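You operate a simulated robot arm through the tools that you are given. There is no shell and no other tool. Be economical: measure what you need, move in short steps, check, and stop when the job is done.

You run a simulated two-armed robot. Do the job below in one go: nothing can be reset, and whatever is moved stays where it is left.

## Task
Pass the torch from hand to hand and lay it on the table.
Fine: it is in the drawer with a dark knob; shut the drawer after. Where these are worked on the way, their far stop is far enough and under half their travel is too little: drawer with a dark knob.

The check looks at the end state, three seconds after you hand in, the way a careful person would. Anything else that was tipped, shoved, dropped, spilled or broken makes it a failure.

## Robot
Two 7-joint arms with two-finger parallel grippers on one trunk, on a base that drives. Base frame: it is fixed to the floor where the robot stands at the start and does not move with it; the origin is under the middle of the robot, x ahead of it, y to its left, z up; the surface under the hand at the start is at about z = 76. Units: cm, degrees, N and s.
The left shoulder is at the start at [7, 16.3, 99.5], the right one opposite. With the tool pointing down near the work surface each hand reaches from about 38 to 88 cm from the robot's upright axis, wherever it stands, measured 20 degrees to its own side. Places, roughly: drawer with a dark knob [90, -10, 70]; switch on the torch [100, 0, 70]; top of the work table [90, -40, 80]. Payload 3.43 kg a hand.
The TCP of each hand is the grasp point between the finger pads, 3.4 cm short of the fingertips. In the tool frame z runs along the fingers and y along their closing line. Largest opening 12.8 cm; finger width 2.4, thickness 1.2; the body of the gripper, 4.8 by 13 cm, starts 9.6 cm behind the TCP.
Orientation is that of the tool frame in the base frame, as a unit quaternion [x, y, z, w]. With the fingers straight down and closing along the base's y, the tool's x points along the base's -x, its y along +y and its z along -z.

## Interface
- The arms move only by the tool step_arm. It takes "left_commands", "right_commands" or both (then of equal length, played together; a hand with none holds still); each is a list that holds one entry, the list of rows, each a list of 7 numbers: the shift along the tool's x, y, z in cm, then the turn, a rotation vector about the tool's x, y, z in degrees, then the gripper command, from -1 (shut) to 1 (fully open), values between in proportion. In form: [[[x, y, z, wx, wy, wz, grip], ...]]. A call has 1 to 12 rows; each row shifts and turns the commanded pose from where the row before left it, along the tool's axes as they then stand. Rows are played at 5 a second. More than 5 cm and 8.6 degrees between two rows, or a gripper value outside its range, and nothing of the call is played. Where a pose cannot be reached the arm comes as near as it can. A force on the tool above 90 N (or 10 N above the force at the start of the call, whichever is more), or a blocked arm, ends the call early, and 0.2 s more pass. Each finger travels about 15.3 cm/s and halts on what it meets, pressing with about 27 N; the grip force reading is that of the motor and also rises with nothing between the fingers. The clock runs only during rows and for 0.2 s after the last one: add rows that do not move to give the fingers time. It gives the time, the measured TCP pose, the force on the tool (base axes), the opening and the grip force at its end, in the units of the frame above (readings bear some noise), with the torque about the TCP (base axes, N m) and any sound that the robot's microphone picked up.
- Cameras (640 x 400 px; columns grow to the right, rows downward): "scene" is now at [13.15, -0.28, 120.68]; the picture's right is [-0.02, -1.00, 0.00], its down [-0.72, 0.02, -0.69] and it looks along [0.69, -0.02, -0.72] (base axes); focal length 249 px, centre (320, 200). "left" rides on the left gripper at [7.6, 1.1, -16] in its tool frame; the picture's right is [-0.15, 0.99, 0.00], its down [-0.88, -0.13, -0.46] and it looks along [-0.45, -0.07, 0.89] (tool axes); focal length 234 px, centre (320, 200). "right" rides on the right gripper at [7.6, -1.1, -16] in its tool frame; the picture's right is [0.15, 0.99, 0.00], its down [-0.88, 0.13, -0.46] and it looks along [-0.45, 0.07, 0.89] (tool axes); focal length 234 px, centre (320, 200). There is no depth. A picture from a camera that has moved, and an enlarged one, comes with that camera's place and axes in the base frame and with its lens.
- camera(camera): a new picture of that camera. The clock stands still meanwhile.
- slide_trunk(by): slides the trunk up (or, below 0, down) by that many cm; the arms and the scene camera ride with it, the base frame stays. It gives what a move gives, with no picture.
- drive_base(legs): drives the robot by 1 to 6 legs, each [ahead, left, turn to the left] in cm, cm and degrees, along the robot's own axes; the way and the turn of a leg run together, so that a leg with both is an arc; at most 150 cm and 180 degrees a leg. The arms and the cameras ride along, it lands a little off, and it stops where it bumps. It gives what a move gives.
- pan_tilt(pan, tilt): turns the head with the scene camera to pan (to the left, within 86 degrees either way) and tilt (down, from -29 to 69), counted from straight ahead of the robot. It gives what a move gives.
- zoom(camera, box): a new picture of the part [left, top, right, bottom] of that camera's present view, enlarged. The clock stands still meanwhile.
- sign_off(): hands the job in; it is judged then, once.

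Work in short steps. Places have to be worked out from the pictures, the camera data and where the tool is seen: move nearer, look again, correct. Check each grasp and each placing, and mend what went wrong. You have 120 turns and 92 pictures in all, those below and enlarged ones among them. Open the grippers and draw the arms clear of the work before you hand the job in, unless the task says otherwise; then end with one line.

The tools are called after ">>>" by a JSON object that holds its "op" and its "data". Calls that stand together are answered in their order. step_arm: Moves the arms, as the interface text tells. Its arguments: {"type":"object","properties":{"left_commands":{"type":"array","items":{"type":"array","items":{"type":"array","items":{"type":"number"}}}},"right_commands":{"type":"array","items":{"type":"array","items":{"type":"array","items":{"type":"number"}}}}},"required":[]} The other tools are called the same way: slide_trunk (by) slides the trunk up or down; drive_base (legs) drives the base; pan_tilt (pan, tilt) turns the head that bears the scene camera; camera (camera) takes a picture; zoom (camera, box) takes an enlarged picture of a part of a camera's view; sign_off () hands the job in.

At the start:

```text
t: 0.0
left_ee_pos: [70.73, 18.63, 96.34]
left_orientation: [-0.001, 1.0, 0.0, 0.0]
left_force: [-0.1, -0.3, -0.5]
left_torque: [-0.01, -0.01, -0.02]
left_gripper_width: 12.81
left_finger_force: 0.1
right_ee_pos: [66.93, -26.85, 96.03]
right_orientation: [0.0, 1.0, 0.0, 0.0]
right_force: [0.3, 0.1, -0.7]
right_torque: [-0.02, 0.04, -0.06]
right_gripper_width: 12.81
right_finger_force: 0.1
trunk travel left (down, up): [-47.5, 46.5]
robot x, y, heading: [0.05, 0.23, 0.0]
head pan, tilt: [-1.3, 46.4]
```

scene: 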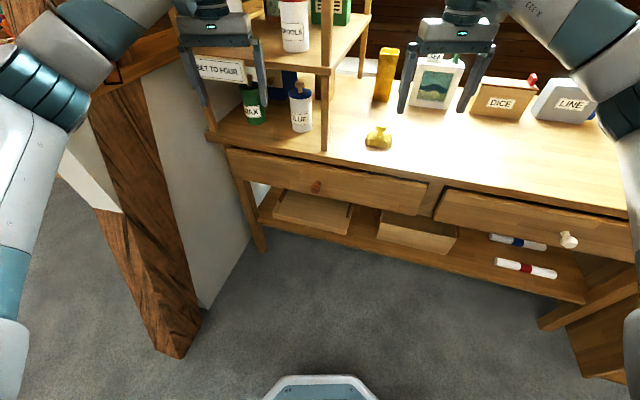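
right: 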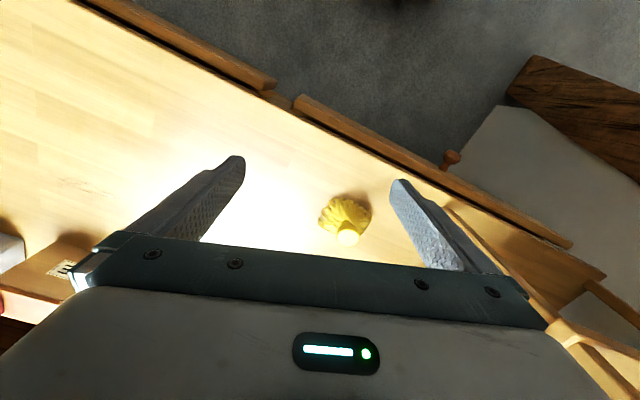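
left: 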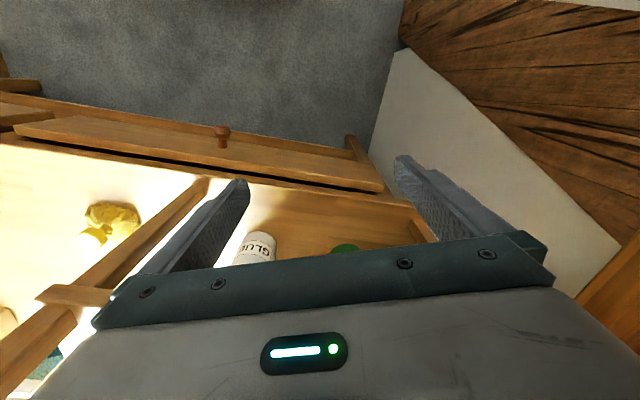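

The knob is near (67, 0, 70) and the table front is yawed about 16° to the right. I'll back off a little and then turn to face it square.

>>> {"op": "drive_base", "data": {"legs": [[-12, 0, 0], [0, 0, -15.8]]}}

>>> {"op": "camera", "data": {"camera": "scene"}}

>>> {"op": "camera", "data": {"camera": "left"}}

```text
t: 2.2
left_ee_pos: [61.11, -1.32, 96.47]
left_orientation: [0.136, 0.991, 0.0, 0.0]
left_force: [0.4, 0.3, 0.2]
left_torque: [0.02, -0.02, 0.03]
left_gripper_width: 12.83
left_finger_force: 0.0
right_ee_pos: [45.14, -43.83, 96.01]
right_orientation: [0.137, 0.991, 0.0, -0.001]
right_force: [-0.2, -0.8, -0.4]
right_torque: [0.06, 0.02, -0.02]
right_gripper_width: 12.81
right_finger_force: 0.1
trunk travel left (down, up): [-47.5, 46.5]
robot x, y, heading: [-12.09, 0.41, -15.6]
head pan, tilt: [-1.3, 46.4]
```

```text
88 pictures are left
camera scene: at [0.52, -3.87, 120.68], right [-0.29, -0.96, 0.0], down [-0.69, 0.21, -0.69], along [0.66, -0.2, -0.72], focal length 249 px, centre (320, 200)
```

scene: 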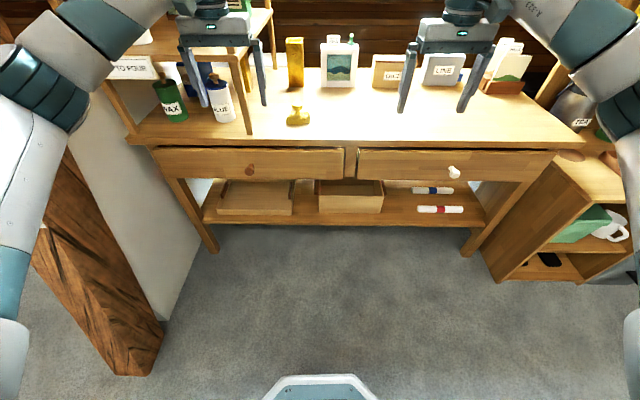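

```text
87 pictures are left
camera left: at [54.11, 1.93, 112.27], right [0.41, 0.91, 0.0], down [0.81, -0.36, 0.45], along [0.42, -0.19, -0.89], focal length 234 px, centre (320, 200)
```

left: 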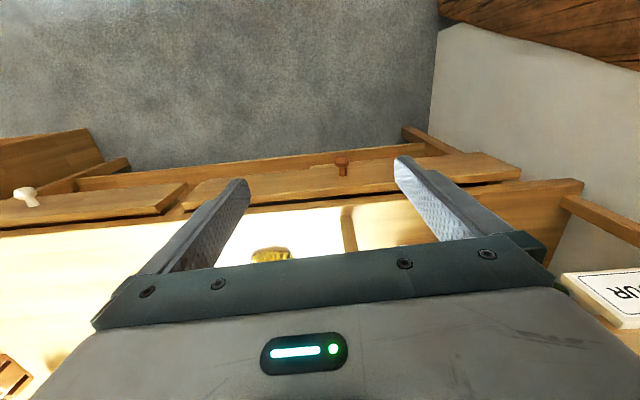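

The knob triangulates to about (68.7, 0, 67.5). I'll line the left hand up above and in front of it, lean the fingers 30° forward, and look.

>>> {"op": "step_arm", "data": {"left_commands": [[[0, 1.1, 4.5, 0, 0, 0, 1], [0, 1.1, 4.5, 0, 0, 0, 1], [0, 1, 4.5, 0, 0, 0, 1], [0, 0, 0, 0, -7.5, 0, 1], [0, 0, 0, 0, -7.5, 0, 1], [0, 0, 0, 0, -7.5, 0, 1], [0, 0, 0, 0, -7.5, 0, 1], [0, 0, 0, 0, 0, 0, 1]]]}}

>>> {"op": "camera", "data": {"camera": "left"}}

>>> {"op": "zoom", "data": {"camera": "scene", "box": [120, 50, 440, 250]}}

```text
t: 4.0
left_ee_pos: [62.07, 1.73, 82.94]
left_orientation: [0.132, 0.957, -0.035, 0.256]
left_force: [-0.3, -0.1, 0.3]
left_torque: [0.03, 0.02, 0.01]
left_gripper_width: 12.8
left_finger_force: 0.1
right_ee_pos: [45.17, -44.03, 96.02]
right_orientation: [0.137, 0.991, 0.0, -0.001]
right_force: [0.5, 1.5, 0.2]
right_torque: [-0.03, 0.02, -0.02]
right_gripper_width: 12.79
right_finger_force: 0.0
trunk travel left (down, up): [-47.5, 46.5]
robot x, y, heading: [-12.07, -0.26, -15.6]
head pan, tilt: [-1.3, 46.4]
```

```text
86 pictures are left
camera left: at [48.38, 6.89, 92.78], right [0.39, 0.92, 0.07], down [0.48, -0.27, 0.84], along [0.79, -0.29, -0.55], focal length 234 px, centre (320, 200)
```

left: 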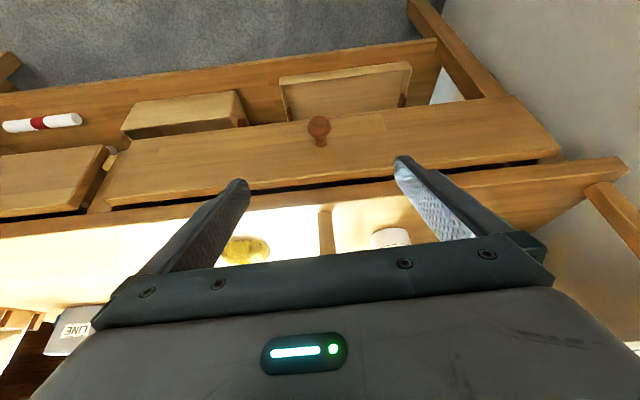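

```text
2.00 times, centred on (280, 150) of scene
camera zoom: at [0.55, -3.84, 120.68], right [-0.29, -0.96, 0.0], down [-0.69, 0.21, -0.69], along [0.66, -0.2, -0.72], focal length 498 px, centre (400, 300)
```

zoom: 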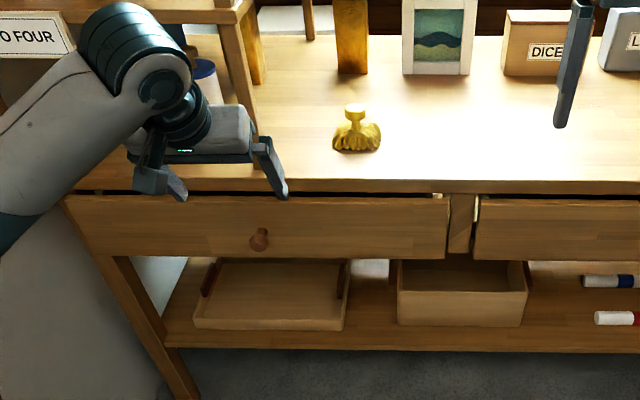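

I'll advance to about 4 cm short of the knob and check again.

>>> {"op": "step_arm", "data": {"left_commands": [[[0.7, 0.1, 3.6, 0, 0, 0, 1], [0.7, 0.1, 3.6, 0, 0, 0, 1], [0.7, 0, 3.6, 0, 0, 0, 1], [0, 0, 0, 0, 0, 0, 1]]]}}

>>> {"op": "camera", "data": {"camera": "left"}}

>>> {"op": "zoom", "data": {"camera": "scene", "box": [170, 100, 330, 200]}}

```text
t: 5.0
left_ee_pos: [65.53, 1.17, 72.48]
left_orientation: [0.131, 0.957, -0.035, 0.256]
left_force: [-0.3, 0.2, -0.1]
left_torque: [-0.01, 0.0, -0.01]
left_gripper_width: 12.8
left_finger_force: 0.1
right_ee_pos: [45.06, -43.96, 95.97]
right_orientation: [0.137, 0.991, 0.0, 0.0]
right_force: [0.0, -0.1, 0.2]
right_torque: [0.01, -0.05, 0.03]
right_gripper_width: 12.81
right_finger_force: 0.0
trunk travel left (down, up): [-47.5, 46.5]
robot x, y, heading: [-12.16, 0.26, -15.6]
head pan, tilt: [-1.3, 46.4]
```

```text
84 pictures are left
camera left: at [51.82, 6.36, 82.35], right [0.39, 0.92, 0.07], down [0.48, -0.27, 0.83], along [0.79, -0.29, -0.55], focal length 234 px, centre (320, 200)
```

left: 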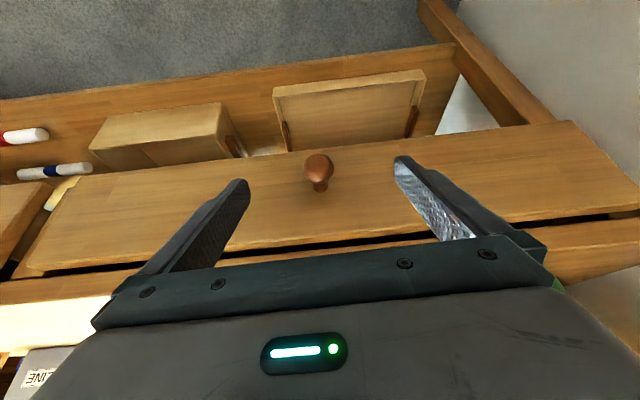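

```text
4.00 times, centred on (250, 150) of scene
camera zoom: at [0.5, -3.8, 120.69], right [-0.29, -0.96, 0.0], down [-0.69, 0.21, -0.69], along [0.66, -0.2, -0.72], focal length 995 px, centre (600, 400)
```

zoom: 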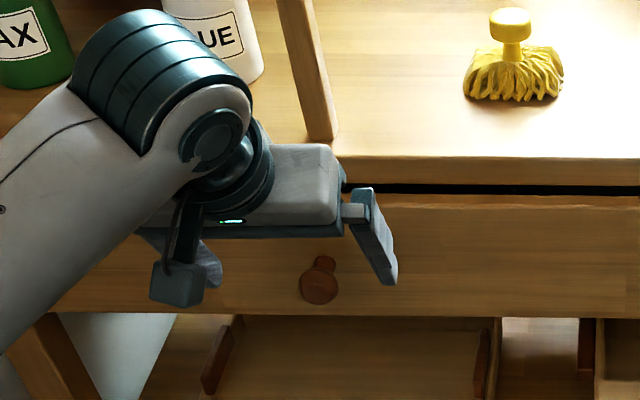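

Two left views put the knob head at (68.1, 0.5, 67.4), centred between the fingers. I'll advance about 5.3 cm and close.

>>> {"op": "step_arm", "data": {"left_commands": [[[0.1, 0, 2.7, 0, 0, 0, 1], [0.1, 0, 2.7, 0, 0, 0, 1], [0, 0, 0, 0, 0, 0, 1], [0, 0, 0, 0, 0, 0, -1], [0, 0, 0, 0, 0, 0, -1], [0, 0, 0, 0, 0, 0, -1]]]}}

>>> {"op": "camera", "data": {"camera": "left"}}

```text
t: 6.4
left_ee_pos: [67.8, 0.29, 67.74]
left_orientation: [0.133, 0.957, -0.036, 0.255]
left_force: [-2.6, -6.7, -1.9]
left_torque: [-0.32, -0.14, -0.46]
left_gripper_width: 3.37
left_finger_force: 45.1
right_ee_pos: [45.07, -43.92, 95.94]
right_orientation: [0.137, 0.991, 0.001, -0.001]
right_force: [0.0, -0.2, -0.8]
right_torque: [0.0, 0.0, 0.0]
right_gripper_width: 12.8
right_finger_force: 0.1
trunk travel left (down, up): [-47.5, 46.5]
robot x, y, heading: [-12.2, -0.15, -16.1]
head pan, tilt: [-1.3, 46.4]
```

```text
82 pictures are left
camera left: at [54.21, 5.5, 77.62], right [0.39, 0.92, 0.07], down [0.48, -0.27, 0.83], along [0.78, -0.29, -0.55], focal length 234 px, centre (320, 200)
```

left: 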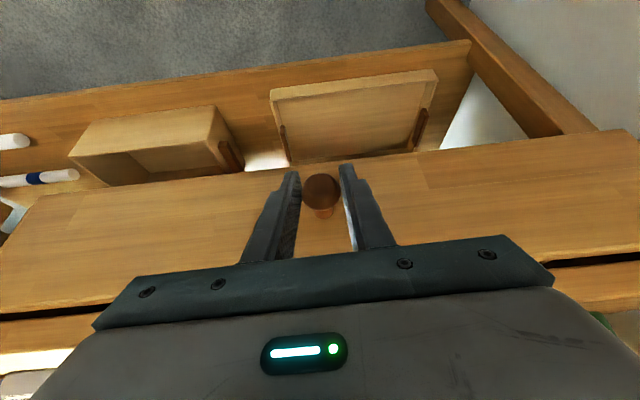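

The knob is held (width 3.4). I'll pull straight back, starting with 10 cm.

>>> {"op": "step_arm", "data": {"left_commands": [[[1.08, 0, -0.62, 0, 0, 0, -1], [1.73, 0, -1, 0, 0, 0, -1], [1.73, 0, -1, 0, 0, 0, -1], [1.73, 0, -1, 0, 0, 0, -1], [1.73, 0, -1, 0, 0, 0, -1], [0, 0, 0, 0, 0, 0, -1]]]}}

>>> {"op": "camera", "data": {"camera": "scene"}}

```text
t: 7.8
left_ee_pos: [59.05, 3.14, 67.9]
left_orientation: [0.13, 0.957, -0.035, 0.257]
left_force: [3.1, 9.3, 7.2]
left_torque: [0.51, 0.79, 0.04]
left_gripper_width: 3.36
left_finger_force: 45.4
right_ee_pos: [45.1, -43.84, 96.1]
right_orientation: [0.136, 0.991, -0.001, -0.001]
right_force: [-1.4, -0.2, -0.1]
right_torque: [0.0, 0.01, -0.02]
right_gripper_width: 12.8
right_finger_force: 0.0
trunk travel left (down, up): [-47.5, 46.5]
robot x, y, heading: [-12.17, -0.13, -15.7]
head pan, tilt: [-1.3, 46.4]
```

```text
81 pictures are left
camera scene: at [0.51, -3.71, 120.7], right [-0.29, -0.96, 0.0], down [-0.69, 0.21, -0.69], along [0.66, -0.2, -0.72], focal length 249 px, centre (320, 200)
```

scene: 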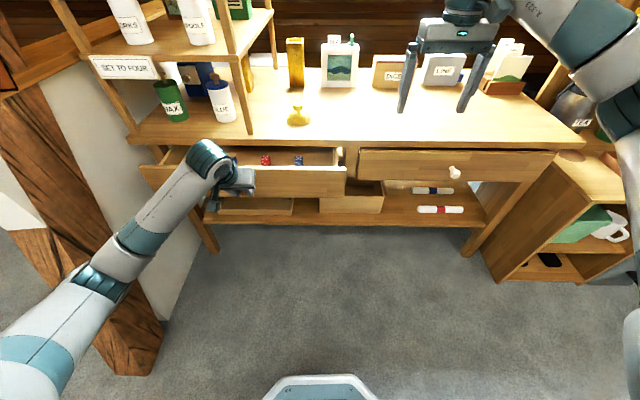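

The drawer slides well, about 9 cm open. I'll pull roughly 14 cm more with a slight lateral correction.

>>> {"op": "step_arm", "data": {"left_commands": [[[1.73, 0.06, -1, 0, 0, 0, -1], [1.73, 0.06, -1, 0, 0, 0, -1], [1.73, 0.06, -1, 0, 0, 0, -1], [1.73, 0.06, -1, 0, 0, 0, -1], [1.73, 0.06, -1, 0, 0, 0, -1], [1.73, 0.06, -1, 0, 0, 0, -1], [1.73, 0.06, -1, 0, 0, 0, -1], [0, 0, 0, 0, 0, 0, -1]]]}}

>>> {"op": "camera", "data": {"camera": "scene"}}

```text
t: 9.6
left_ee_pos: [45.72, 7.49, 67.72]
left_orientation: [0.129, 0.957, -0.034, 0.256]
left_force: [13.4, 43.1, 2.2]
left_torque: [0.24, -0.13, 0.38]
left_gripper_width: 3.38
left_finger_force: 44.5
right_ee_pos: [45.32, -43.63, 96.18]
right_orientation: [0.136, 0.991, -0.002, 0.0]
right_force: [-0.2, 0.5, 0.5]
right_torque: [0.02, -0.02, -0.01]
right_gripper_width: 12.78
right_finger_force: 0.1
trunk travel left (down, up): [-47.5, 46.5]
robot x, y, heading: [-12.1, 0.01, -15.5]
head pan, tilt: [-1.3, 46.4]
```

```text
80 pictures are left
camera scene: at [0.65, -3.4, 120.68], right [-0.29, -0.96, 0.0], down [-0.69, 0.21, -0.69], along [0.66, -0.2, -0.72], focal length 249 px, centre (320, 200)
```

scene: 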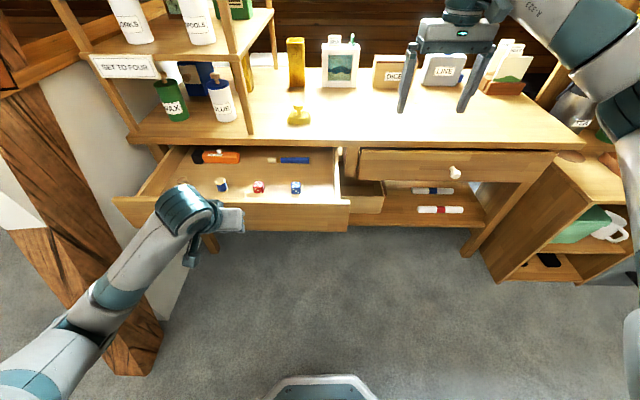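

The drawer is about 23 cm out and an orange-and-black item that looks like the torch lies at the back. I'll zoom in.

>>> {"op": "zoom", "data": {"camera": "scene", "box": [120, 120, 360, 240]}}

```text
2.67 times, centred on (240, 180) of scene
camera zoom: at [0.65, -3.4, 120.68], right [-0.29, -0.96, 0.0], down [-0.69, 0.21, -0.69], along [0.66, -0.2, -0.72], focal length 663 px, centre (533, 253)
```

zoom: 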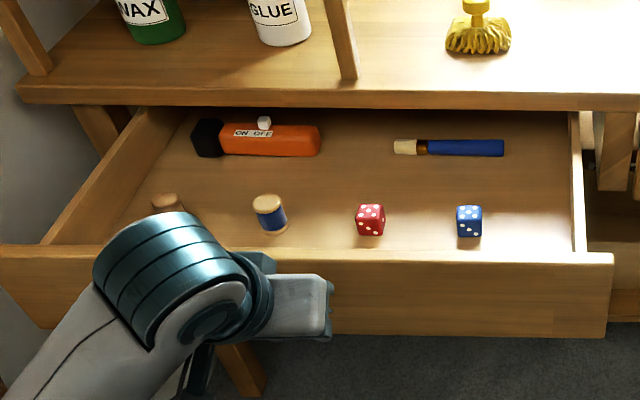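

The torch is clear, but still some 7 cm under the tabletop edge. I'll ease the side load and pull further, towards the stop.

>>> {"op": "step_arm", "data": {"left_commands": [[[0, 0.4, 0, 0, 0, 0, -1], [1.3, 0.1, -0.75, 0, 0, 0, -1], [1.3, 0.1, -0.75, 0, 0, 0, -1], [1.3, 0.1, -0.75, 0, 0, 0, -1], [1.3, 0.1, -0.75, 0, 0, 0, -1], [1.3, 0.1, -0.75, 0, 0, 0, -1], [0, 0, 0, 0, 0, 0, -1]]]}}

>>> {"op": "camera", "data": {"camera": "scene"}}

```text
t: 11.2
left_ee_pos: [40.23, 9.44, 67.78]
left_orientation: [0.131, 0.956, -0.038, 0.259]
left_force: [6.1, 12.9, 30.7]
left_torque: [0.1, -0.09, -0.15]
left_gripper_width: 3.36
left_finger_force: 45.4
left hand out of reach, approached as far as the arm can: row 6
right_ee_pos: [44.94, -43.95, 96.27]
right_orientation: [0.136, 0.991, 0.0, 0.0]
right_force: [0.5, 0.4, -0.2]
right_torque: [0.0, -0.01, -0.02]
right_gripper_width: 12.79
right_finger_force: 0.1
trunk travel left (down, up): [-47.5, 46.5]
robot x, y, heading: [-11.77, -0.04, -15.6]
head pan, tilt: [-1.3, 46.4]
```

```text
78 pictures are left
camera scene: at [0.33, -3.76, 120.74], right [-0.29, -0.96, 0.0], down [-0.69, 0.21, -0.69], along [0.66, -0.2, -0.72], focal length 249 px, centre (320, 200)
```

scene: 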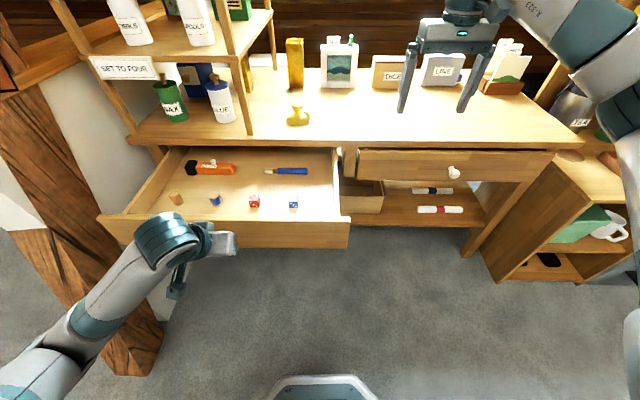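

Drawer 29 cm out with the arm at its inner limit; the torch still sits just under the edge. I'll pull further by backing the base.

>>> {"op": "drive_base", "data": {"legs": [[-6, 0.3, 0]]}}

>>> {"op": "camera", "data": {"camera": "scene"}}

```text
t: 12.1
left_ee_pos: [34.45, 11.19, 67.5]
left_orientation: [0.132, 0.956, -0.037, 0.258]
left_force: [-1.5, -6.6, 18.9]
left_torque: [-0.27, -1.17, 0.08]
left_gripper_width: 3.38
left_finger_force: 45.1
right_ee_pos: [39.47, -42.05, 96.07]
right_orientation: [0.136, 0.991, 0.0, 0.0]
right_force: [-0.4, -0.1, 0.2]
right_torque: [-0.01, -0.01, -0.02]
right_gripper_width: 12.79
right_finger_force: 0.0
trunk travel left (down, up): [-47.5, 46.5]
robot x, y, heading: [-17.54, 1.85, -15.7]
head pan, tilt: [-1.3, 46.4]
```

```text
77 pictures are left
camera scene: at [-5.33, -1.96, 120.71], right [-0.29, -0.96, 0.0], down [-0.69, 0.21, -0.69], along [0.66, -0.2, -0.72], focal length 249 px, centre (320, 200)
```

scene: 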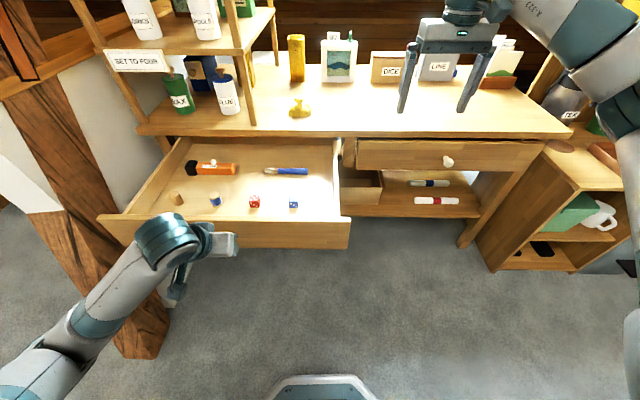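

Another 3 cm gives better clearance over the torch, now about 4.5 cm clear of the table edge.

>>> {"op": "drive_base", "data": {"legs": [[-3.5, 0.2, 0]]}}

>>> {"op": "camera", "data": {"camera": "scene"}}

```text
t: 13.0
left_ee_pos: [31.19, 12.19, 67.66]
left_orientation: [0.132, 0.957, -0.037, 0.257]
left_force: [-2.3, -7.2, 9.1]
left_torque: [-0.13, -1.05, 0.12]
left_gripper_width: 3.41
left_finger_force: 45.0
right_ee_pos: [36.19, -40.93, 96.23]
right_orientation: [0.137, 0.991, 0.0, 0.001]
right_force: [-0.3, -0.5, 0.0]
right_torque: [0.0, -0.06, -0.03]
right_gripper_width: 12.79
right_finger_force: 0.0
trunk travel left (down, up): [-47.5, 46.5]
robot x, y, heading: [-20.79, 2.92, -15.9]
head pan, tilt: [-1.3, 46.4]
```

```text
76 pictures are left
camera scene: at [-8.49, -0.84, 120.71], right [-0.29, -0.96, 0.0], down [-0.69, 0.21, -0.69], along [0.66, -0.2, -0.72], focal length 249 px, centre (320, 200)
```

scene: 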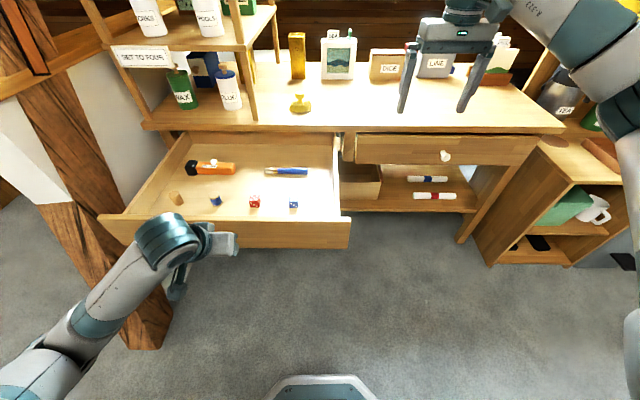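

The gripper will have to sit crosswise to the table edge over the torch, so a little more room helps. I'll pull 4 cm further while watching the force.

>>> {"op": "drive_base", "data": {"legs": [[-4, 0.2, 0]]}}

>>> {"op": "camera", "data": {"camera": "scene"}}

```text
t: 13.9
left_ee_pos: [27.47, 13.58, 67.59]
left_orientation: [0.132, 0.957, -0.037, 0.257]
left_force: [0.2, -3.6, 18.2]
left_torque: [-0.4, -0.7, -0.35]
left_gripper_width: 3.36
left_finger_force: 45.4
right_ee_pos: [32.49, -39.64, 96.19]
right_orientation: [0.136, 0.991, 0.0, 0.001]
right_force: [0.5, 1.3, -0.2]
right_torque: [-0.01, 0.01, -0.02]
right_gripper_width: 12.8
right_finger_force: 0.1
trunk travel left (down, up): [-47.5, 46.5]
robot x, y, heading: [-24.44, 3.85, -15.7]
head pan, tilt: [-1.3, 46.4]
```

```text
75 pictures are left
camera scene: at [-12.18, 0.37, 120.73], right [-0.29, -0.96, 0.0], down [-0.69, 0.21, -0.69], along [0.66, -0.2, -0.72], focal length 249 px, centre (320, 200)
```

scene: 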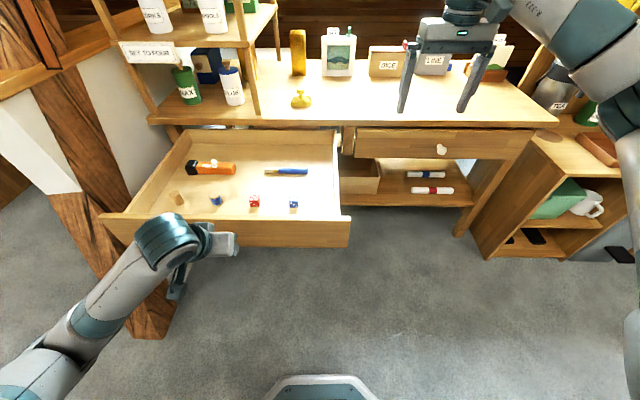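

Plenty of room now; the back of the drawer is visible. I'll open the hand and back away from the knob.

>>> {"op": "step_arm", "data": {"left_commands": [[[0, 0, 0, 0, 0, 0, 0], [0, 0, 0, 0, 0, 0, 0.2], [0, 0, 0, 0, 0, 0, 0.2]]]}}

>>> {"op": "drive_base", "data": {"legs": [[-7, 0, 0]]}}

>>> {"op": "step_arm", "data": {"left_commands": [[[0, 0, 0, 0, 0, 0, 0.2], [-2, 0, -3.46, 0, 0, 0, 0.2], [-2, 0, -3.46, 0, 0, 0, 0.2], [-2, 0, -3.46, 0, 0, 0, 0.2], [-2, 0, -3.46, 0, 0, 0, 0.2], [-2, 0, -3.46, 0, 0, 0, 0.2], [0, 0, 0, 0, 0, 0, 0.2]]]}}

>>> {"op": "camera", "data": {"camera": "scene"}}

>>> {"op": "camera", "data": {"camera": "left"}}

```text
t: 14.7
left_ee_pos: [27.52, 13.41, 67.43]
left_orientation: [0.133, 0.957, -0.038, 0.257]
left_force: [-0.1, -0.7, -1.3]
left_torque: [0.02, 0.01, 0.01]
left_gripper_width: 7.67
left_finger_force: 0.0
right_ee_pos: [32.66, -39.74, 96.06]
right_orientation: [0.136, 0.991, 0.0, 0.0]
right_force: [0.3, -0.7, 0.4]
right_torque: [-0.06, -0.03, -0.01]
right_gripper_width: 12.82
right_finger_force: 0.1
trunk travel left (down, up): [-47.5, 46.5]
robot x, y, heading: [-24.85, 4.64, -15.8]
head pan, tilt: [-1.3, 46.4]
```

```text
t: 15.7
left_ee_pos: [20.94, 15.34, 67.51]
left_orientation: [0.132, 0.956, -0.038, 0.257]
left_force: [0.0, 0.5, 0.3]
left_torque: [-0.01, -0.04, 0.0]
left_gripper_width: 7.71
left_finger_force: 0.0
right_ee_pos: [26.08, -37.82, 96.14]
right_orientation: [0.137, 0.991, 0.0, 0.001]
right_force: [-0.2, -0.7, 0.5]
right_torque: [0.01, -0.05, 0.02]
right_gripper_width: 12.81
right_finger_force: 0.1
trunk travel left (down, up): [-47.5, 46.5]
robot x, y, heading: [-31.4, 6.18, -15.7]
head pan, tilt: [-1.3, 46.4]
```

```text
t: 17.3
left_ee_pos: [23.15, 15.03, 86.84]
left_orientation: [0.131, 0.957, -0.038, 0.257]
left_force: [-0.7, -0.2, -0.3]
left_torque: [0.0, 0.01, 0.03]
left_gripper_width: 7.67
left_finger_force: 0.0
left hand out of reach, approached as far as the arm can: row 2, 3, 4
right_ee_pos: [26.16, -37.92, 96.12]
right_orientation: [0.137, 0.991, 0.0, 0.0]
right_force: [-0.4, -0.1, -0.1]
right_torque: [0.01, 0.0, 0.0]
right_gripper_width: 12.79
right_finger_force: 0.2
trunk travel left (down, up): [-47.5, 46.5]
robot x, y, heading: [-31.58, 6.42, -15.6]
head pan, tilt: [-1.3, 46.4]
```

```text
74 pictures are left
camera scene: at [-18.57, 2.3, 120.68], right [-0.29, -0.96, 0.0], down [-0.69, 0.21, -0.69], along [0.66, -0.2, -0.72], focal length 249 px, centre (320, 200)
```

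scene: 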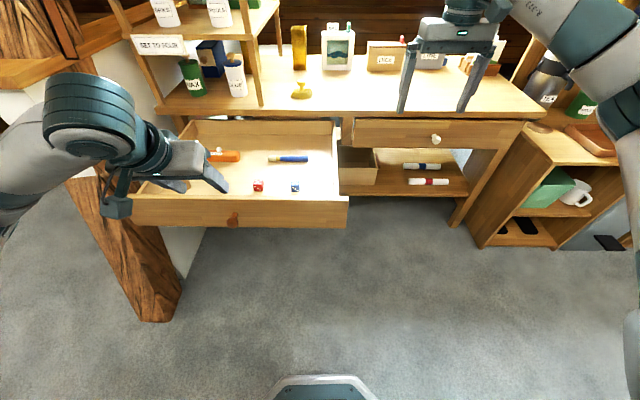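

```text
73 pictures are left
camera left: at [9.5, 20.15, 96.81], right [0.39, 0.92, 0.07], down [0.48, -0.27, 0.84], along [0.78, -0.29, -0.55], focal length 234 px, centre (320, 200)
```

left: 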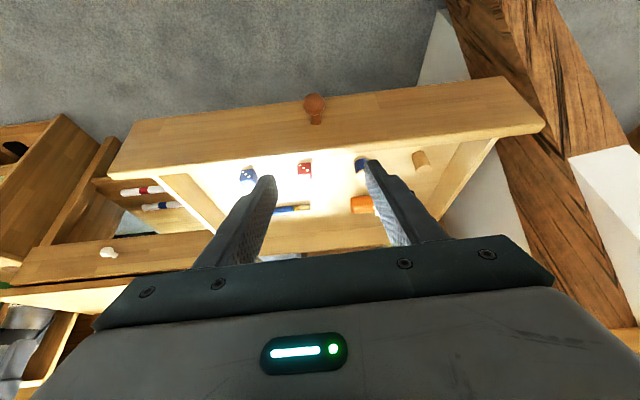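

The drawer stayed at 42 cm out, with the knob near (27.5, 13.4) and the torch near (65, 17). I'll drive ahead and left to bring the torch into good reach of the left hand.

>>> {"op": "drive_base", "data": {"legs": [[20, 8, 0]]}}

>>> {"op": "step_arm", "data": {"left_commands": [[[0, 0, 0, 0, 7.5, 0, 0.2], [0, 0, 0, 0, 7.5, 0, 0.2], [0, 0, 0, 0, 7.5, 0, 0.2], [0, 0, 0, 0, 7.5, 0, 0.2], [-2, 0, 0, 0, 0, 0, 0.2], [-2, 0, 0, 0, 0, 0, 0.2], [-2, 0, 0, 0, 0, 0, 0.2], [0, 0, 0, 0, 0, 0, 0.2]]]}}

>>> {"op": "camera", "data": {"camera": "scene"}}

>>> {"op": "camera", "data": {"camera": "left"}}

```text
t: 18.9
left_ee_pos: [44.72, 17.13, 86.75]
left_orientation: [0.133, 0.957, -0.038, 0.256]
left_force: [0.9, 0.1, 0.4]
left_torque: [0.0, 0.0, -0.02]
left_gripper_width: 7.68
left_finger_force: 0.1
right_ee_pos: [47.63, -35.65, 96.02]
right_orientation: [0.137, 0.991, 0.0, 0.0]
right_force: [-0.3, 0.1, -0.7]
right_torque: [-0.01, 0.05, 0.02]
right_gripper_width: 12.79
right_finger_force: 0.1
trunk travel left (down, up): [-47.5, 46.5]
robot x, y, heading: [-9.5, 8.39, -15.7]
head pan, tilt: [-1.3, 46.4]
```

```text
t: 20.7
left_ee_pos: [50.42, 15.59, 86.89]
left_orientation: [0.139, 0.99, -0.002, -0.001]
left_force: [0.2, -0.6, -0.6]
left_torque: [-0.01, 0.0, -0.04]
left_gripper_width: 7.72
left_finger_force: 0.0
right_ee_pos: [47.62, -35.72, 96.15]
right_orientation: [0.137, 0.991, 0.0, 0.001]
right_force: [0.3, -0.2, -0.1]
right_torque: [-0.01, -0.02, -0.01]
right_gripper_width: 12.76
right_finger_force: 0.1
trunk travel left (down, up): [-47.5, 46.5]
robot x, y, heading: [-9.55, 8.16, -15.5]
head pan, tilt: [-1.3, 46.4]
```

```text
72 pictures are left
camera scene: at [2.94, 4.5, 120.68], right [-0.29, -0.96, 0.0], down [-0.69, 0.21, -0.69], along [0.66, -0.2, -0.72], focal length 249 px, centre (320, 200)
```

scene: 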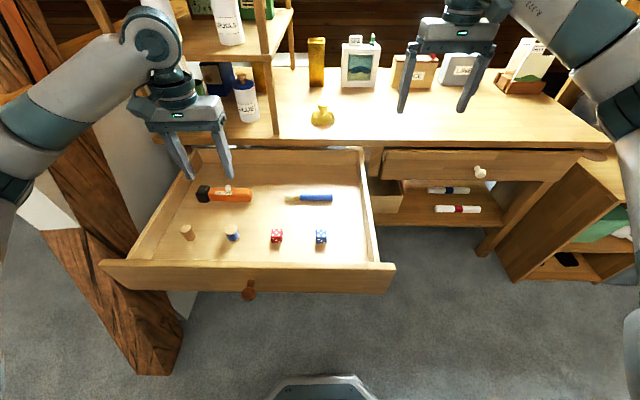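

```text
71 pictures are left
camera left: at [43.57, 18.84, 102.62], right [0.41, 0.91, 0.0], down [0.81, -0.36, 0.46], along [0.42, -0.19, -0.89], focal length 234 px, centre (320, 200)
```

left: 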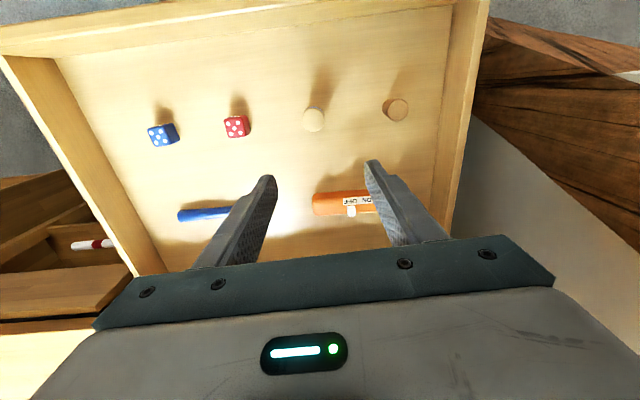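

The torch centre is near (65, 17.4), about 17 cm long, lying parallel to the table edge with its switch on top. I'll move the left hand above its head-side half and turn the hand 90° so the fingers close across it.

>>> {"op": "step_arm", "data": {"left_commands": [[[-3.4, 2.4, 0, 0, 0, 0, 0.2], [-3.4, 2.4, 0, 0, 0, 0, 0.2], [-3.4, 2.4, 0, 0, 0, 0, 0.2], [-3.3, 2.4, 0, 0, 0, 0, 0.2], [0, 0, 0, 0, 0, 8.2, 0.2], [0, 0, 0, 0, 0, 8.2, 0.2], [0, 0, 0, 0, 0, 8.2, 0.2], [0, 0, 0, 0, 0, 8.2, 0.2], [0, 0, 0, 0, 0, 8.2, 0.2], [0, 0, 0, 0, 0, 8.2, 0.2], [0, 0, 0, 0, 0, 0, 0.2]]]}}

>>> {"op": "step_arm", "data": {"left_commands": [[[0, 0, 0, 0, 0, 8.2, 0.2], [0, 0, 0, 0, 0, 8.2, 0.2], [0, 0, 0, 0, 0, 8.2, 0.2], [0, 0, 0, 0, 0, 8.2, 0.2], [0, 0, 0, 0, 0, 7, 0.2], [0, 0, 0, 0, 0, 0, 0.2]]]}}

>>> {"op": "camera", "data": {"camera": "scene"}}

>>> {"op": "camera", "data": {"camera": "left"}}

```text
t: 23.1
left_ee_pos: [66.02, 20.95, 86.87]
left_orientation: [0.539, 0.842, -0.001, 0.001]
left_force: [-0.8, -0.3, 0.0]
left_torque: [-0.02, 0.0, -0.03]
left_gripper_width: 7.7
left_finger_force: 0.0
right_ee_pos: [47.61, -35.6, 96.09]
right_orientation: [0.137, 0.991, 0.0, 0.001]
right_force: [0.3, 0.1, -0.4]
right_torque: [-0.03, 0.01, 0.02]
right_gripper_width: 12.81
right_finger_force: 0.1
trunk travel left (down, up): [-47.5, 46.5]
robot x, y, heading: [-9.72, 8.29, -15.4]
head pan, tilt: [-1.3, 46.4]
```

```text
t: 24.5
left_ee_pos: [66.09, 21.01, 87.0]
left_orientation: [0.793, 0.609, -0.002, 0.002]
left_force: [1.6, 0.7, -0.4]
left_torque: [0.01, -0.01, 0.01]
left_gripper_width: 7.7
left_finger_force: 0.1
right_ee_pos: [47.65, -35.61, 96.14]
right_orientation: [0.138, 0.99, 0.0, 0.0]
right_force: [0.1, -0.5, 0.1]
right_torque: [0.0, -0.04, -0.01]
right_gripper_width: 12.8
right_finger_force: 0.1
trunk travel left (down, up): [-47.5, 46.5]
robot x, y, heading: [-9.47, 8.48, -15.4]
head pan, tilt: [-1.3, 46.4]
```

```text
70 pictures are left
camera scene: at [2.96, 4.49, 120.68], right [-0.29, -0.96, 0.0], down [-0.69, 0.21, -0.69], along [0.66, -0.2, -0.72], focal length 249 px, centre (320, 200)
```

scene: 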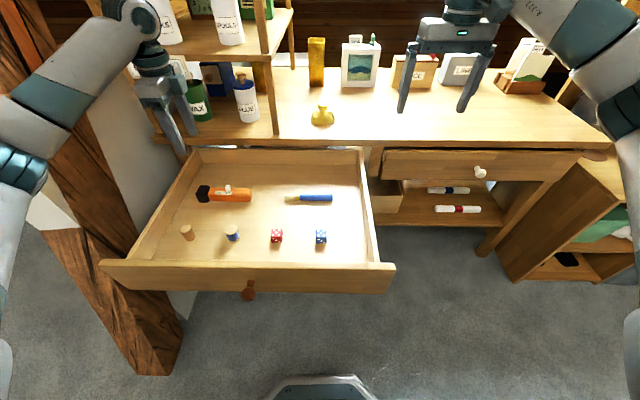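

```text
69 pictures are left
camera left: at [69.18, 28.24, 102.67], right [0.92, -0.4, 0.0], down [-0.35, -0.82, 0.46], along [-0.18, -0.42, -0.89], focal length 234 px, centre (320, 200)
```

left: 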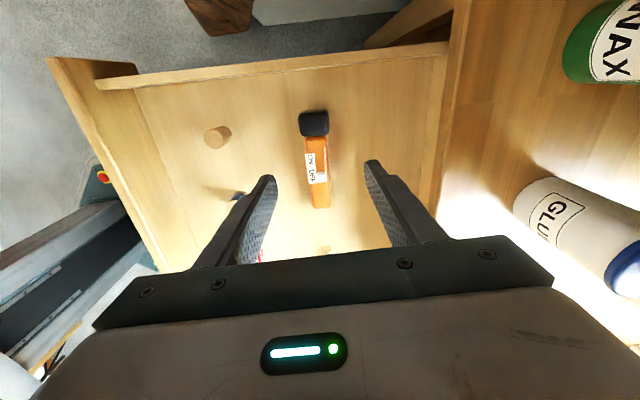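

Both views agree: torch axis from about (61.2, 9.3) to (66.2, 24.4), around z 66. I'll trim yaw and position, then lower to z ≈ 73.

>>> {"op": "step_arm", "data": {"left_commands": [[[-1.1, -0.9, 0, 0, 0, 3.3, 0.2], [0, 0, 4, 0, 0, 0, 0.2], [0, 0, 4, 0, 0, 0, 0.2], [0, 0, 4, 0, 0, 0, 0.2], [0, 0, 2, 0, 0, 0, 0.2], [0, 0, 0, 0, 0, 0, 0.2]]]}}

>>> {"op": "camera", "data": {"camera": "left"}}

>>> {"op": "zoom", "data": {"camera": "scene", "box": [100, 100, 340, 250]}}

```text
t: 25.9
left_ee_pos: [64.8, 20.18, 72.78]
left_orientation: [0.81, 0.587, -0.001, 0.001]
left_force: [0.6, -0.7, 0.9]
left_torque: [0.0, 0.01, -0.02]
left_gripper_width: 7.69
left_finger_force: 0.1
right_ee_pos: [47.51, -35.61, 96.05]
right_orientation: [0.137, 0.991, 0.0, 0.0]
right_force: [-0.1, -0.3, -0.1]
right_torque: [-0.04, 0.01, 0.01]
right_gripper_width: 12.8
right_finger_force: 0.1
trunk travel left (down, up): [-47.5, 46.5]
robot x, y, heading: [-9.63, 8.18, -15.5]
head pan, tilt: [-1.3, 46.4]
```

```text
68 pictures are left
camera left: at [68.37, 27.12, 88.67], right [0.89, -0.45, 0.0], down [-0.4, -0.79, 0.46], along [-0.2, -0.41, -0.89], focal length 234 px, centre (320, 200)
```

left: 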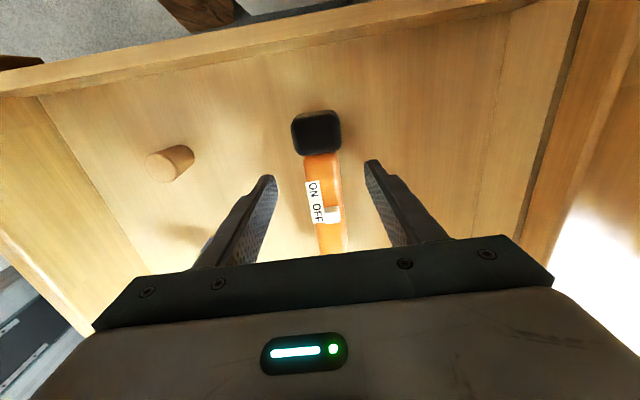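

```text
2.67 times, centred on (220, 175) of scene
camera zoom: at [2.96, 4.49, 120.68], right [-0.29, -0.96, 0.0], down [-0.69, 0.21, -0.69], along [0.66, -0.2, -0.72], focal length 663 px, centre (587, 267)
```

zoom: 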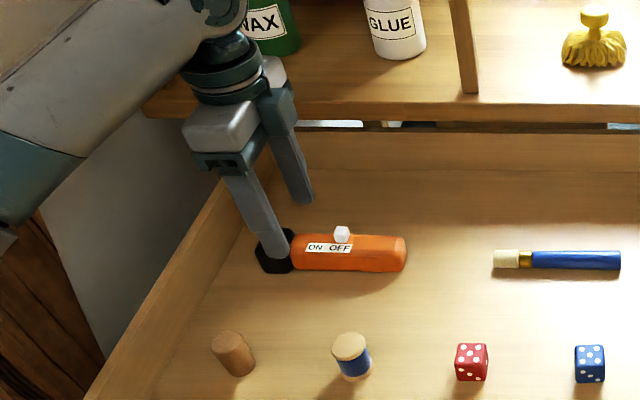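

The torch is centred between the fingers, just behind the head and clear of the slider (which sits at OFF). I'll lower 4.5 cm.

>>> {"op": "step_arm", "data": {"left_commands": [[[0, 0.15, 1.5, 0, 0, 0, 0.2], [0, 0, 1.5, 0, 0, 0, 0.2], [0, 0, 1.5, 0, 0, 0, 0.2], [0, 0, 0, 0, 0, 0, 0.2]]]}}

>>> {"op": "zoom", "data": {"camera": "scene", "box": [140, 120, 300, 220]}}

>>> {"op": "camera", "data": {"camera": "left"}}

```text
t: 26.9
left_ee_pos: [65.06, 19.97, 68.27]
left_orientation: [0.809, 0.587, -0.001, 0.002]
left_force: [-0.4, 1.0, 0.5]
left_torque: [-0.01, 0.01, 0.01]
left_gripper_width: 7.68
left_finger_force: 0.0
right_ee_pos: [47.61, -35.61, 96.04]
right_orientation: [0.136, 0.991, 0.0, 0.002]
right_force: [-0.2, -0.7, -0.2]
right_torque: [-0.02, 0.02, -0.02]
right_gripper_width: 12.79
right_finger_force: 0.1
trunk travel left (down, up): [-47.5, 46.5]
robot x, y, heading: [-9.47, 8.33, -15.7]
head pan, tilt: [-1.3, 46.4]
```

```text
4.00 times, centred on (220, 170) of scene
camera zoom: at [2.95, 4.48, 120.68], right [-0.29, -0.96, 0.0], down [-0.69, 0.21, -0.69], along [0.66, -0.2, -0.72], focal length 995 px, centre (720, 320)
```

zoom: 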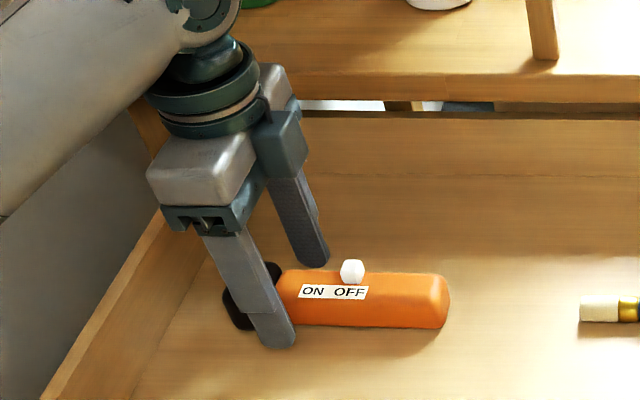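

```text
65 pictures are left
camera left: at [68.52, 27.04, 84.12], right [0.89, -0.45, 0.0], down [-0.4, -0.79, 0.46], along [-0.2, -0.41, -0.89], focal length 234 px, centre (320, 200)
```

left: 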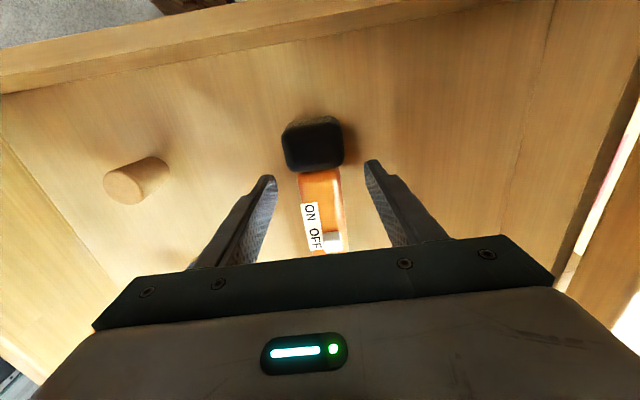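

Finger tips are near the drawer floor and the slider is clear. I'll lower 0.7 cm more and close on the torch.

>>> {"op": "step_arm", "data": {"left_commands": [[[0, 0, 0.7, 0, 0, 0, 0.2], [0, 0, 0, 0, 0, 0, 0.2], [0, 0, 0, 0, 0, 0, -0.3], [0, 0, 0, 0, 0, 0, -0.6], [0, 0, 0, 0, 0, 0, -1], [0, 0, 0, 0, 0, 0, -1], [0, 0, 0, 0, 0, 0, -1]]]}}

>>> {"op": "zoom", "data": {"camera": "scene", "box": [140, 120, 300, 220]}}

```text
t: 28.5
left_ee_pos: [65.09, 20.05, 67.73]
left_orientation: [0.81, 0.586, -0.001, 0.001]
left_force: [-0.5, 0.4, -0.2]
left_torque: [-0.11, 0.07, -0.03]
left_gripper_width: 3.55
left_finger_force: 26.6
right_ee_pos: [47.59, -35.58, 96.09]
right_orientation: [0.136, 0.991, 0.0, 0.0]
right_force: [-0.1, 0.0, 0.2]
right_torque: [0.01, 0.04, -0.04]
right_gripper_width: 12.83
right_finger_force: 0.0
trunk travel left (down, up): [-47.5, 46.5]
robot x, y, heading: [-9.53, 8.19, -15.8]
head pan, tilt: [-1.3, 46.4]
```

```text
4.00 times, centred on (220, 170) of scene
camera zoom: at [2.96, 4.49, 120.68], right [-0.29, -0.96, 0.0], down [-0.69, 0.21, -0.69], along [0.66, -0.2, -0.72], focal length 995 px, centre (720, 320)
```

zoom: 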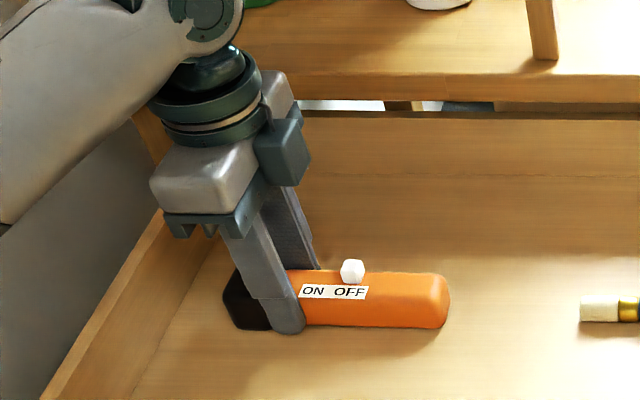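

Gripped at 3.55 cm. I'll lift gently and check.

>>> {"op": "step_arm", "data": {"left_commands": [[[0, 0, -1, 0, 0, 0, -1], [0, 0, -2, 0, 0, 0, -1], [0, 0, -3, 0, 0, 0, -1], [0, 0, -3, 0, 0, 0, -1], [0, 0, -3, 0, 0, 0, -1], [0, 0, -3, 0, 0, 0, -1], [0, 0, -3, 0, 0, 0, -1], [0, 0, -2, 0, 0, 0, -1], [0, 0, 0, 0, 0, 0, -1]]]}}

>>> {"op": "camera", "data": {"camera": "scene"}}

```text
t: 30.5
left_ee_pos: [65.23, 20.07, 87.67]
left_orientation: [0.81, 0.587, -0.002, 0.002]
left_force: [0.0, 0.3, -2.0]
left_torque: [0.05, 0.01, 0.02]
left_gripper_width: 3.55
left_finger_force: 26.6
right_ee_pos: [47.58, -35.66, 96.06]
right_orientation: [0.136, 0.991, 0.0, 0.0]
right_force: [0.3, 0.7, -0.2]
right_torque: [-0.02, 0.01, 0.01]
right_gripper_width: 12.81
right_finger_force: 0.1
trunk travel left (down, up): [-47.5, 46.5]
robot x, y, heading: [-9.74, 7.92, -15.6]
head pan, tilt: [-1.3, 46.4]
```

```text
63 pictures are left
camera scene: at [3.0, 4.49, 120.67], right [-0.29, -0.96, 0.0], down [-0.69, 0.21, -0.69], along [0.66, -0.2, -0.72], focal length 249 px, centre (320, 200)
```

scene: 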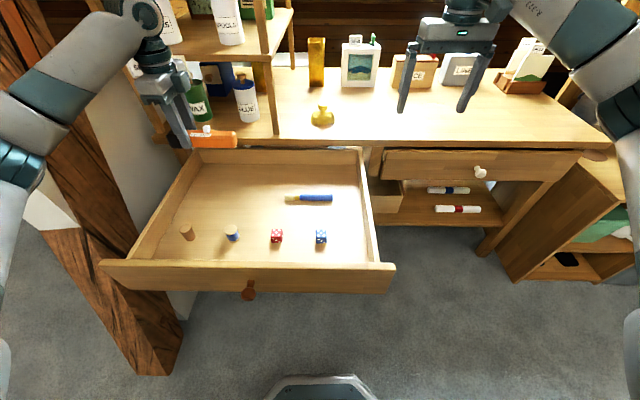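

The torch is up and level. I'll bring the left hand to the middle and turn the right hand the opposite way at its place.

>>> {"op": "step_arm", "data": {"left_commands": [[[-1.5, -1, -0.5, 0, 0, 0, -1], [-2, -1.6, -0.5, 0, 0, 0, -1], [-2, -1.6, -0.5, 0, 0, 0, -1], [-2, -1.6, -0.5, 0, 0, 0, -1], [-2, -1.6, -0.5, 0, 0, 0, -1], [-2, -1.6, -0.5, 0, 0, 0, -1], [-2, -1.6, -0.5, 0, 0, 0, -1], [-2, -1.6, -0.5, 0, 0, 0, -1], [-2, -1.6, 0, 0, 0, 0, -1], [-2, -1.6, 0, 0, 0, 0, -1], [-1.5, -1.4, 0, 0, 0, 0, -1], [0, 0, 0, 0, 0, 0, -1]]], "right_commands": [[[0, 0, 0, 0, 0, -7.95, 0.2], [0, 0, 0, 0, 0, -7.95, 0.2], [0, 0, 0, 0, 0, -7.95, 0.2], [0, 0, 0, 0, 0, -7.95, 0.2], [0, 0, 0, 0, 0, -7.95, 0.2], [0, 0, 0, 0, 0, -7.95, 0.2], [0, 0, 0, 0, 0, -7.95, 0.2], [0, 0, 0, 0, 0, -7.95, 0.2], [0, 0, 0, 0, 0, -7.95, 0.2], [0, 0, 0, 0, 0, -7.95, 0.2], [0, 0, 0, 0, 0, -7.95, 0.2], [0, 0, 0, 0, 0, 0, 0.2]]]}}

>>> {"op": "camera", "data": {"camera": "scene"}}

>>> {"op": "camera", "data": {"camera": "right"}}

```text
t: 33.1
left_ee_pos: [42.59, 5.53, 91.52]
left_orientation: [0.81, 0.586, -0.003, 0.0]
left_force: [-0.4, 0.2, -1.1]
left_torque: [0.05, 0.02, -0.02]
left_gripper_width: 3.58
left_finger_force: 26.8
right_ee_pos: [30.53, -17.15, 93.69]
right_orientation: [-0.585, 0.811, -0.001, 0.001]
right_force: [-0.1, -1.0, -0.9]
right_torque: [0.0, -0.01, -0.01]
right_gripper_width: 7.68
right_finger_force: 0.0
right hand out of reach, approached as far as the arm can: row 5, 6, 7, 8, 9, 10, 11
trunk travel left (down, up): [-47.5, 46.5]
robot x, y, heading: [-9.66, 8.16, -15.8]
head pan, tilt: [-1.3, 46.4]
```

```text
62 pictures are left
camera scene: at [2.99, 4.46, 120.67], right [-0.29, -0.96, 0.0], down [-0.69, 0.21, -0.69], along [0.66, -0.2, -0.72], focal length 249 px, centre (320, 200)
```

scene: 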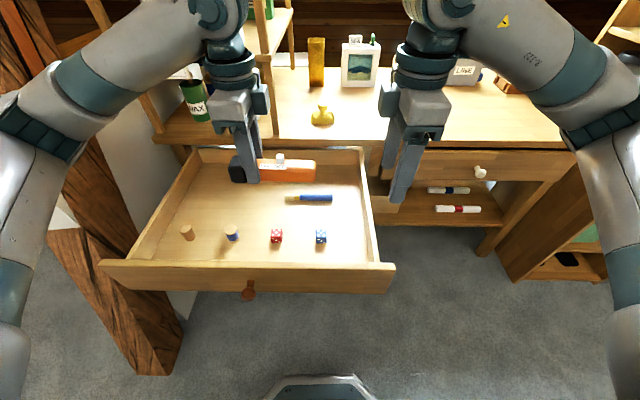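

```text
61 pictures are left
camera right: at [29.25, -24.7, 109.69], right [-0.98, 0.17, 0.0], down [0.15, 0.88, 0.46], along [0.08, 0.45, -0.89], focal length 234 px, centre (320, 200)
```

right: 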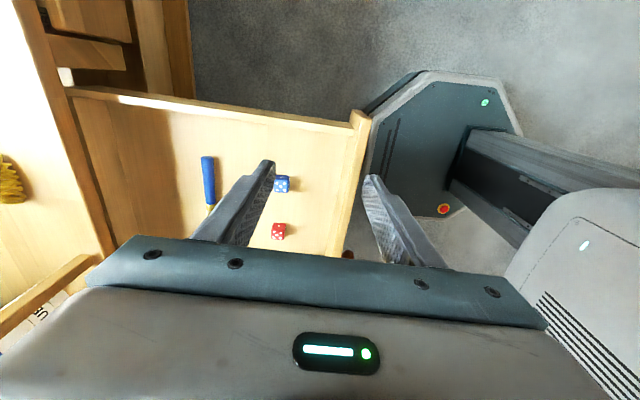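

The right hand drifted inward to a reachable spot (30.5, -17) with the correct yaw. I'll test how it follows by moving it forward 4.4 cm to line up with the torch axis.

>>> {"op": "step_arm", "data": {"right_commands": [[[0, -2.2, 0, 0, 0, 0, 0.2], [0, -2.2, 0, 0, 0, 0, 0.2], [0, 0, 0, 0, 0, 0, 0.2]]]}}

```text
t: 33.9
left_ee_pos: [42.53, 5.48, 91.65]
left_orientation: [0.81, 0.586, -0.002, 0.002]
left_force: [0.6, 0.0, -2.6]
left_torque: [0.06, -0.05, 0.03]
left_gripper_width: 3.55
left_finger_force: 27.0
right_ee_pos: [31.84, -15.9, 93.5]
right_orientation: [-0.585, 0.811, -0.001, 0.0]
right_force: [0.4, 0.3, -0.8]
right_torque: [-0.01, -0.01, -0.01]
right_gripper_width: 7.67
right_finger_force: 0.0
right hand out of reach, approached as far as the arm can: row 1, 2
trunk travel left (down, up): [-47.5, 46.5]
robot x, y, heading: [-9.82, 8.13, -15.8]
head pan, tilt: [-1.3, 46.4]
```

The right arm is at a wrist limit in this posture. Leaning its top outward (fingers pointing down-left) should bring its wrist into easier range, so I'll try a 30° lean.

>>> {"op": "step_arm", "data": {"right_commands": [[[0, 0, 0, 0, -7.5, 0, 0.2], [0, 0, 0, 0, -7.5, 0, 0.2], [0, 0, 0, 0, -7.5, 0, 0.2], [0, 0, 0, 0, -7.5, 0, 0.2], [0, -2, 0, 0, 0, 0, 0.2], [0, -2, 0, 0, 0, 0, 0.2], [0, 0, 0, 0, 0, 0, 0.2]]]}}

>>> {"op": "camera", "data": {"camera": "scene"}}

```text
t: 35.5
left_ee_pos: [42.55, 5.38, 91.67]
left_orientation: [0.809, 0.587, -0.001, 0.001]
left_force: [-0.1, -0.4, -1.9]
left_torque: [0.02, -0.05, 0.02]
left_gripper_width: 3.56
left_finger_force: 27.0
right_ee_pos: [31.52, -13.33, 94.94]
right_orientation: [-0.564, 0.784, 0.152, 0.21]
right_force: [0.7, -0.2, -0.1]
right_torque: [0.02, -0.01, 0.01]
right_gripper_width: 7.67
right_finger_force: 0.0
right hand out of reach, approached as far as the arm can: row 1, 2, 3, 4, 5, 6
trunk travel left (down, up): [-47.5, 46.5]
robot x, y, heading: [-9.76, 8.04, -15.7]
head pan, tilt: [-1.3, 46.4]
```

```text
60 pictures are left
camera scene: at [2.96, 4.48, 120.68], right [-0.29, -0.96, 0.0], down [-0.69, 0.21, -0.69], along [0.66, -0.2, -0.72], focal length 249 px, centre (320, 200)
```

scene: 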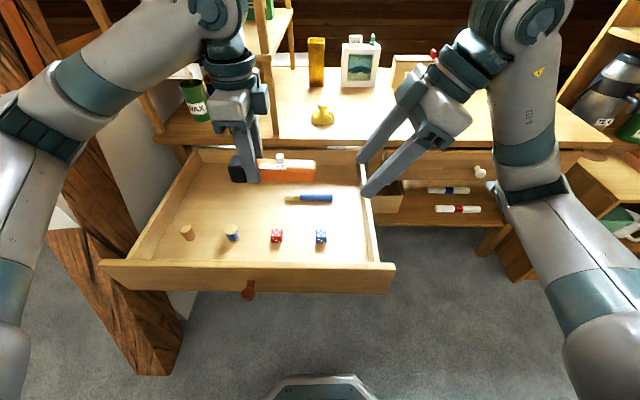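

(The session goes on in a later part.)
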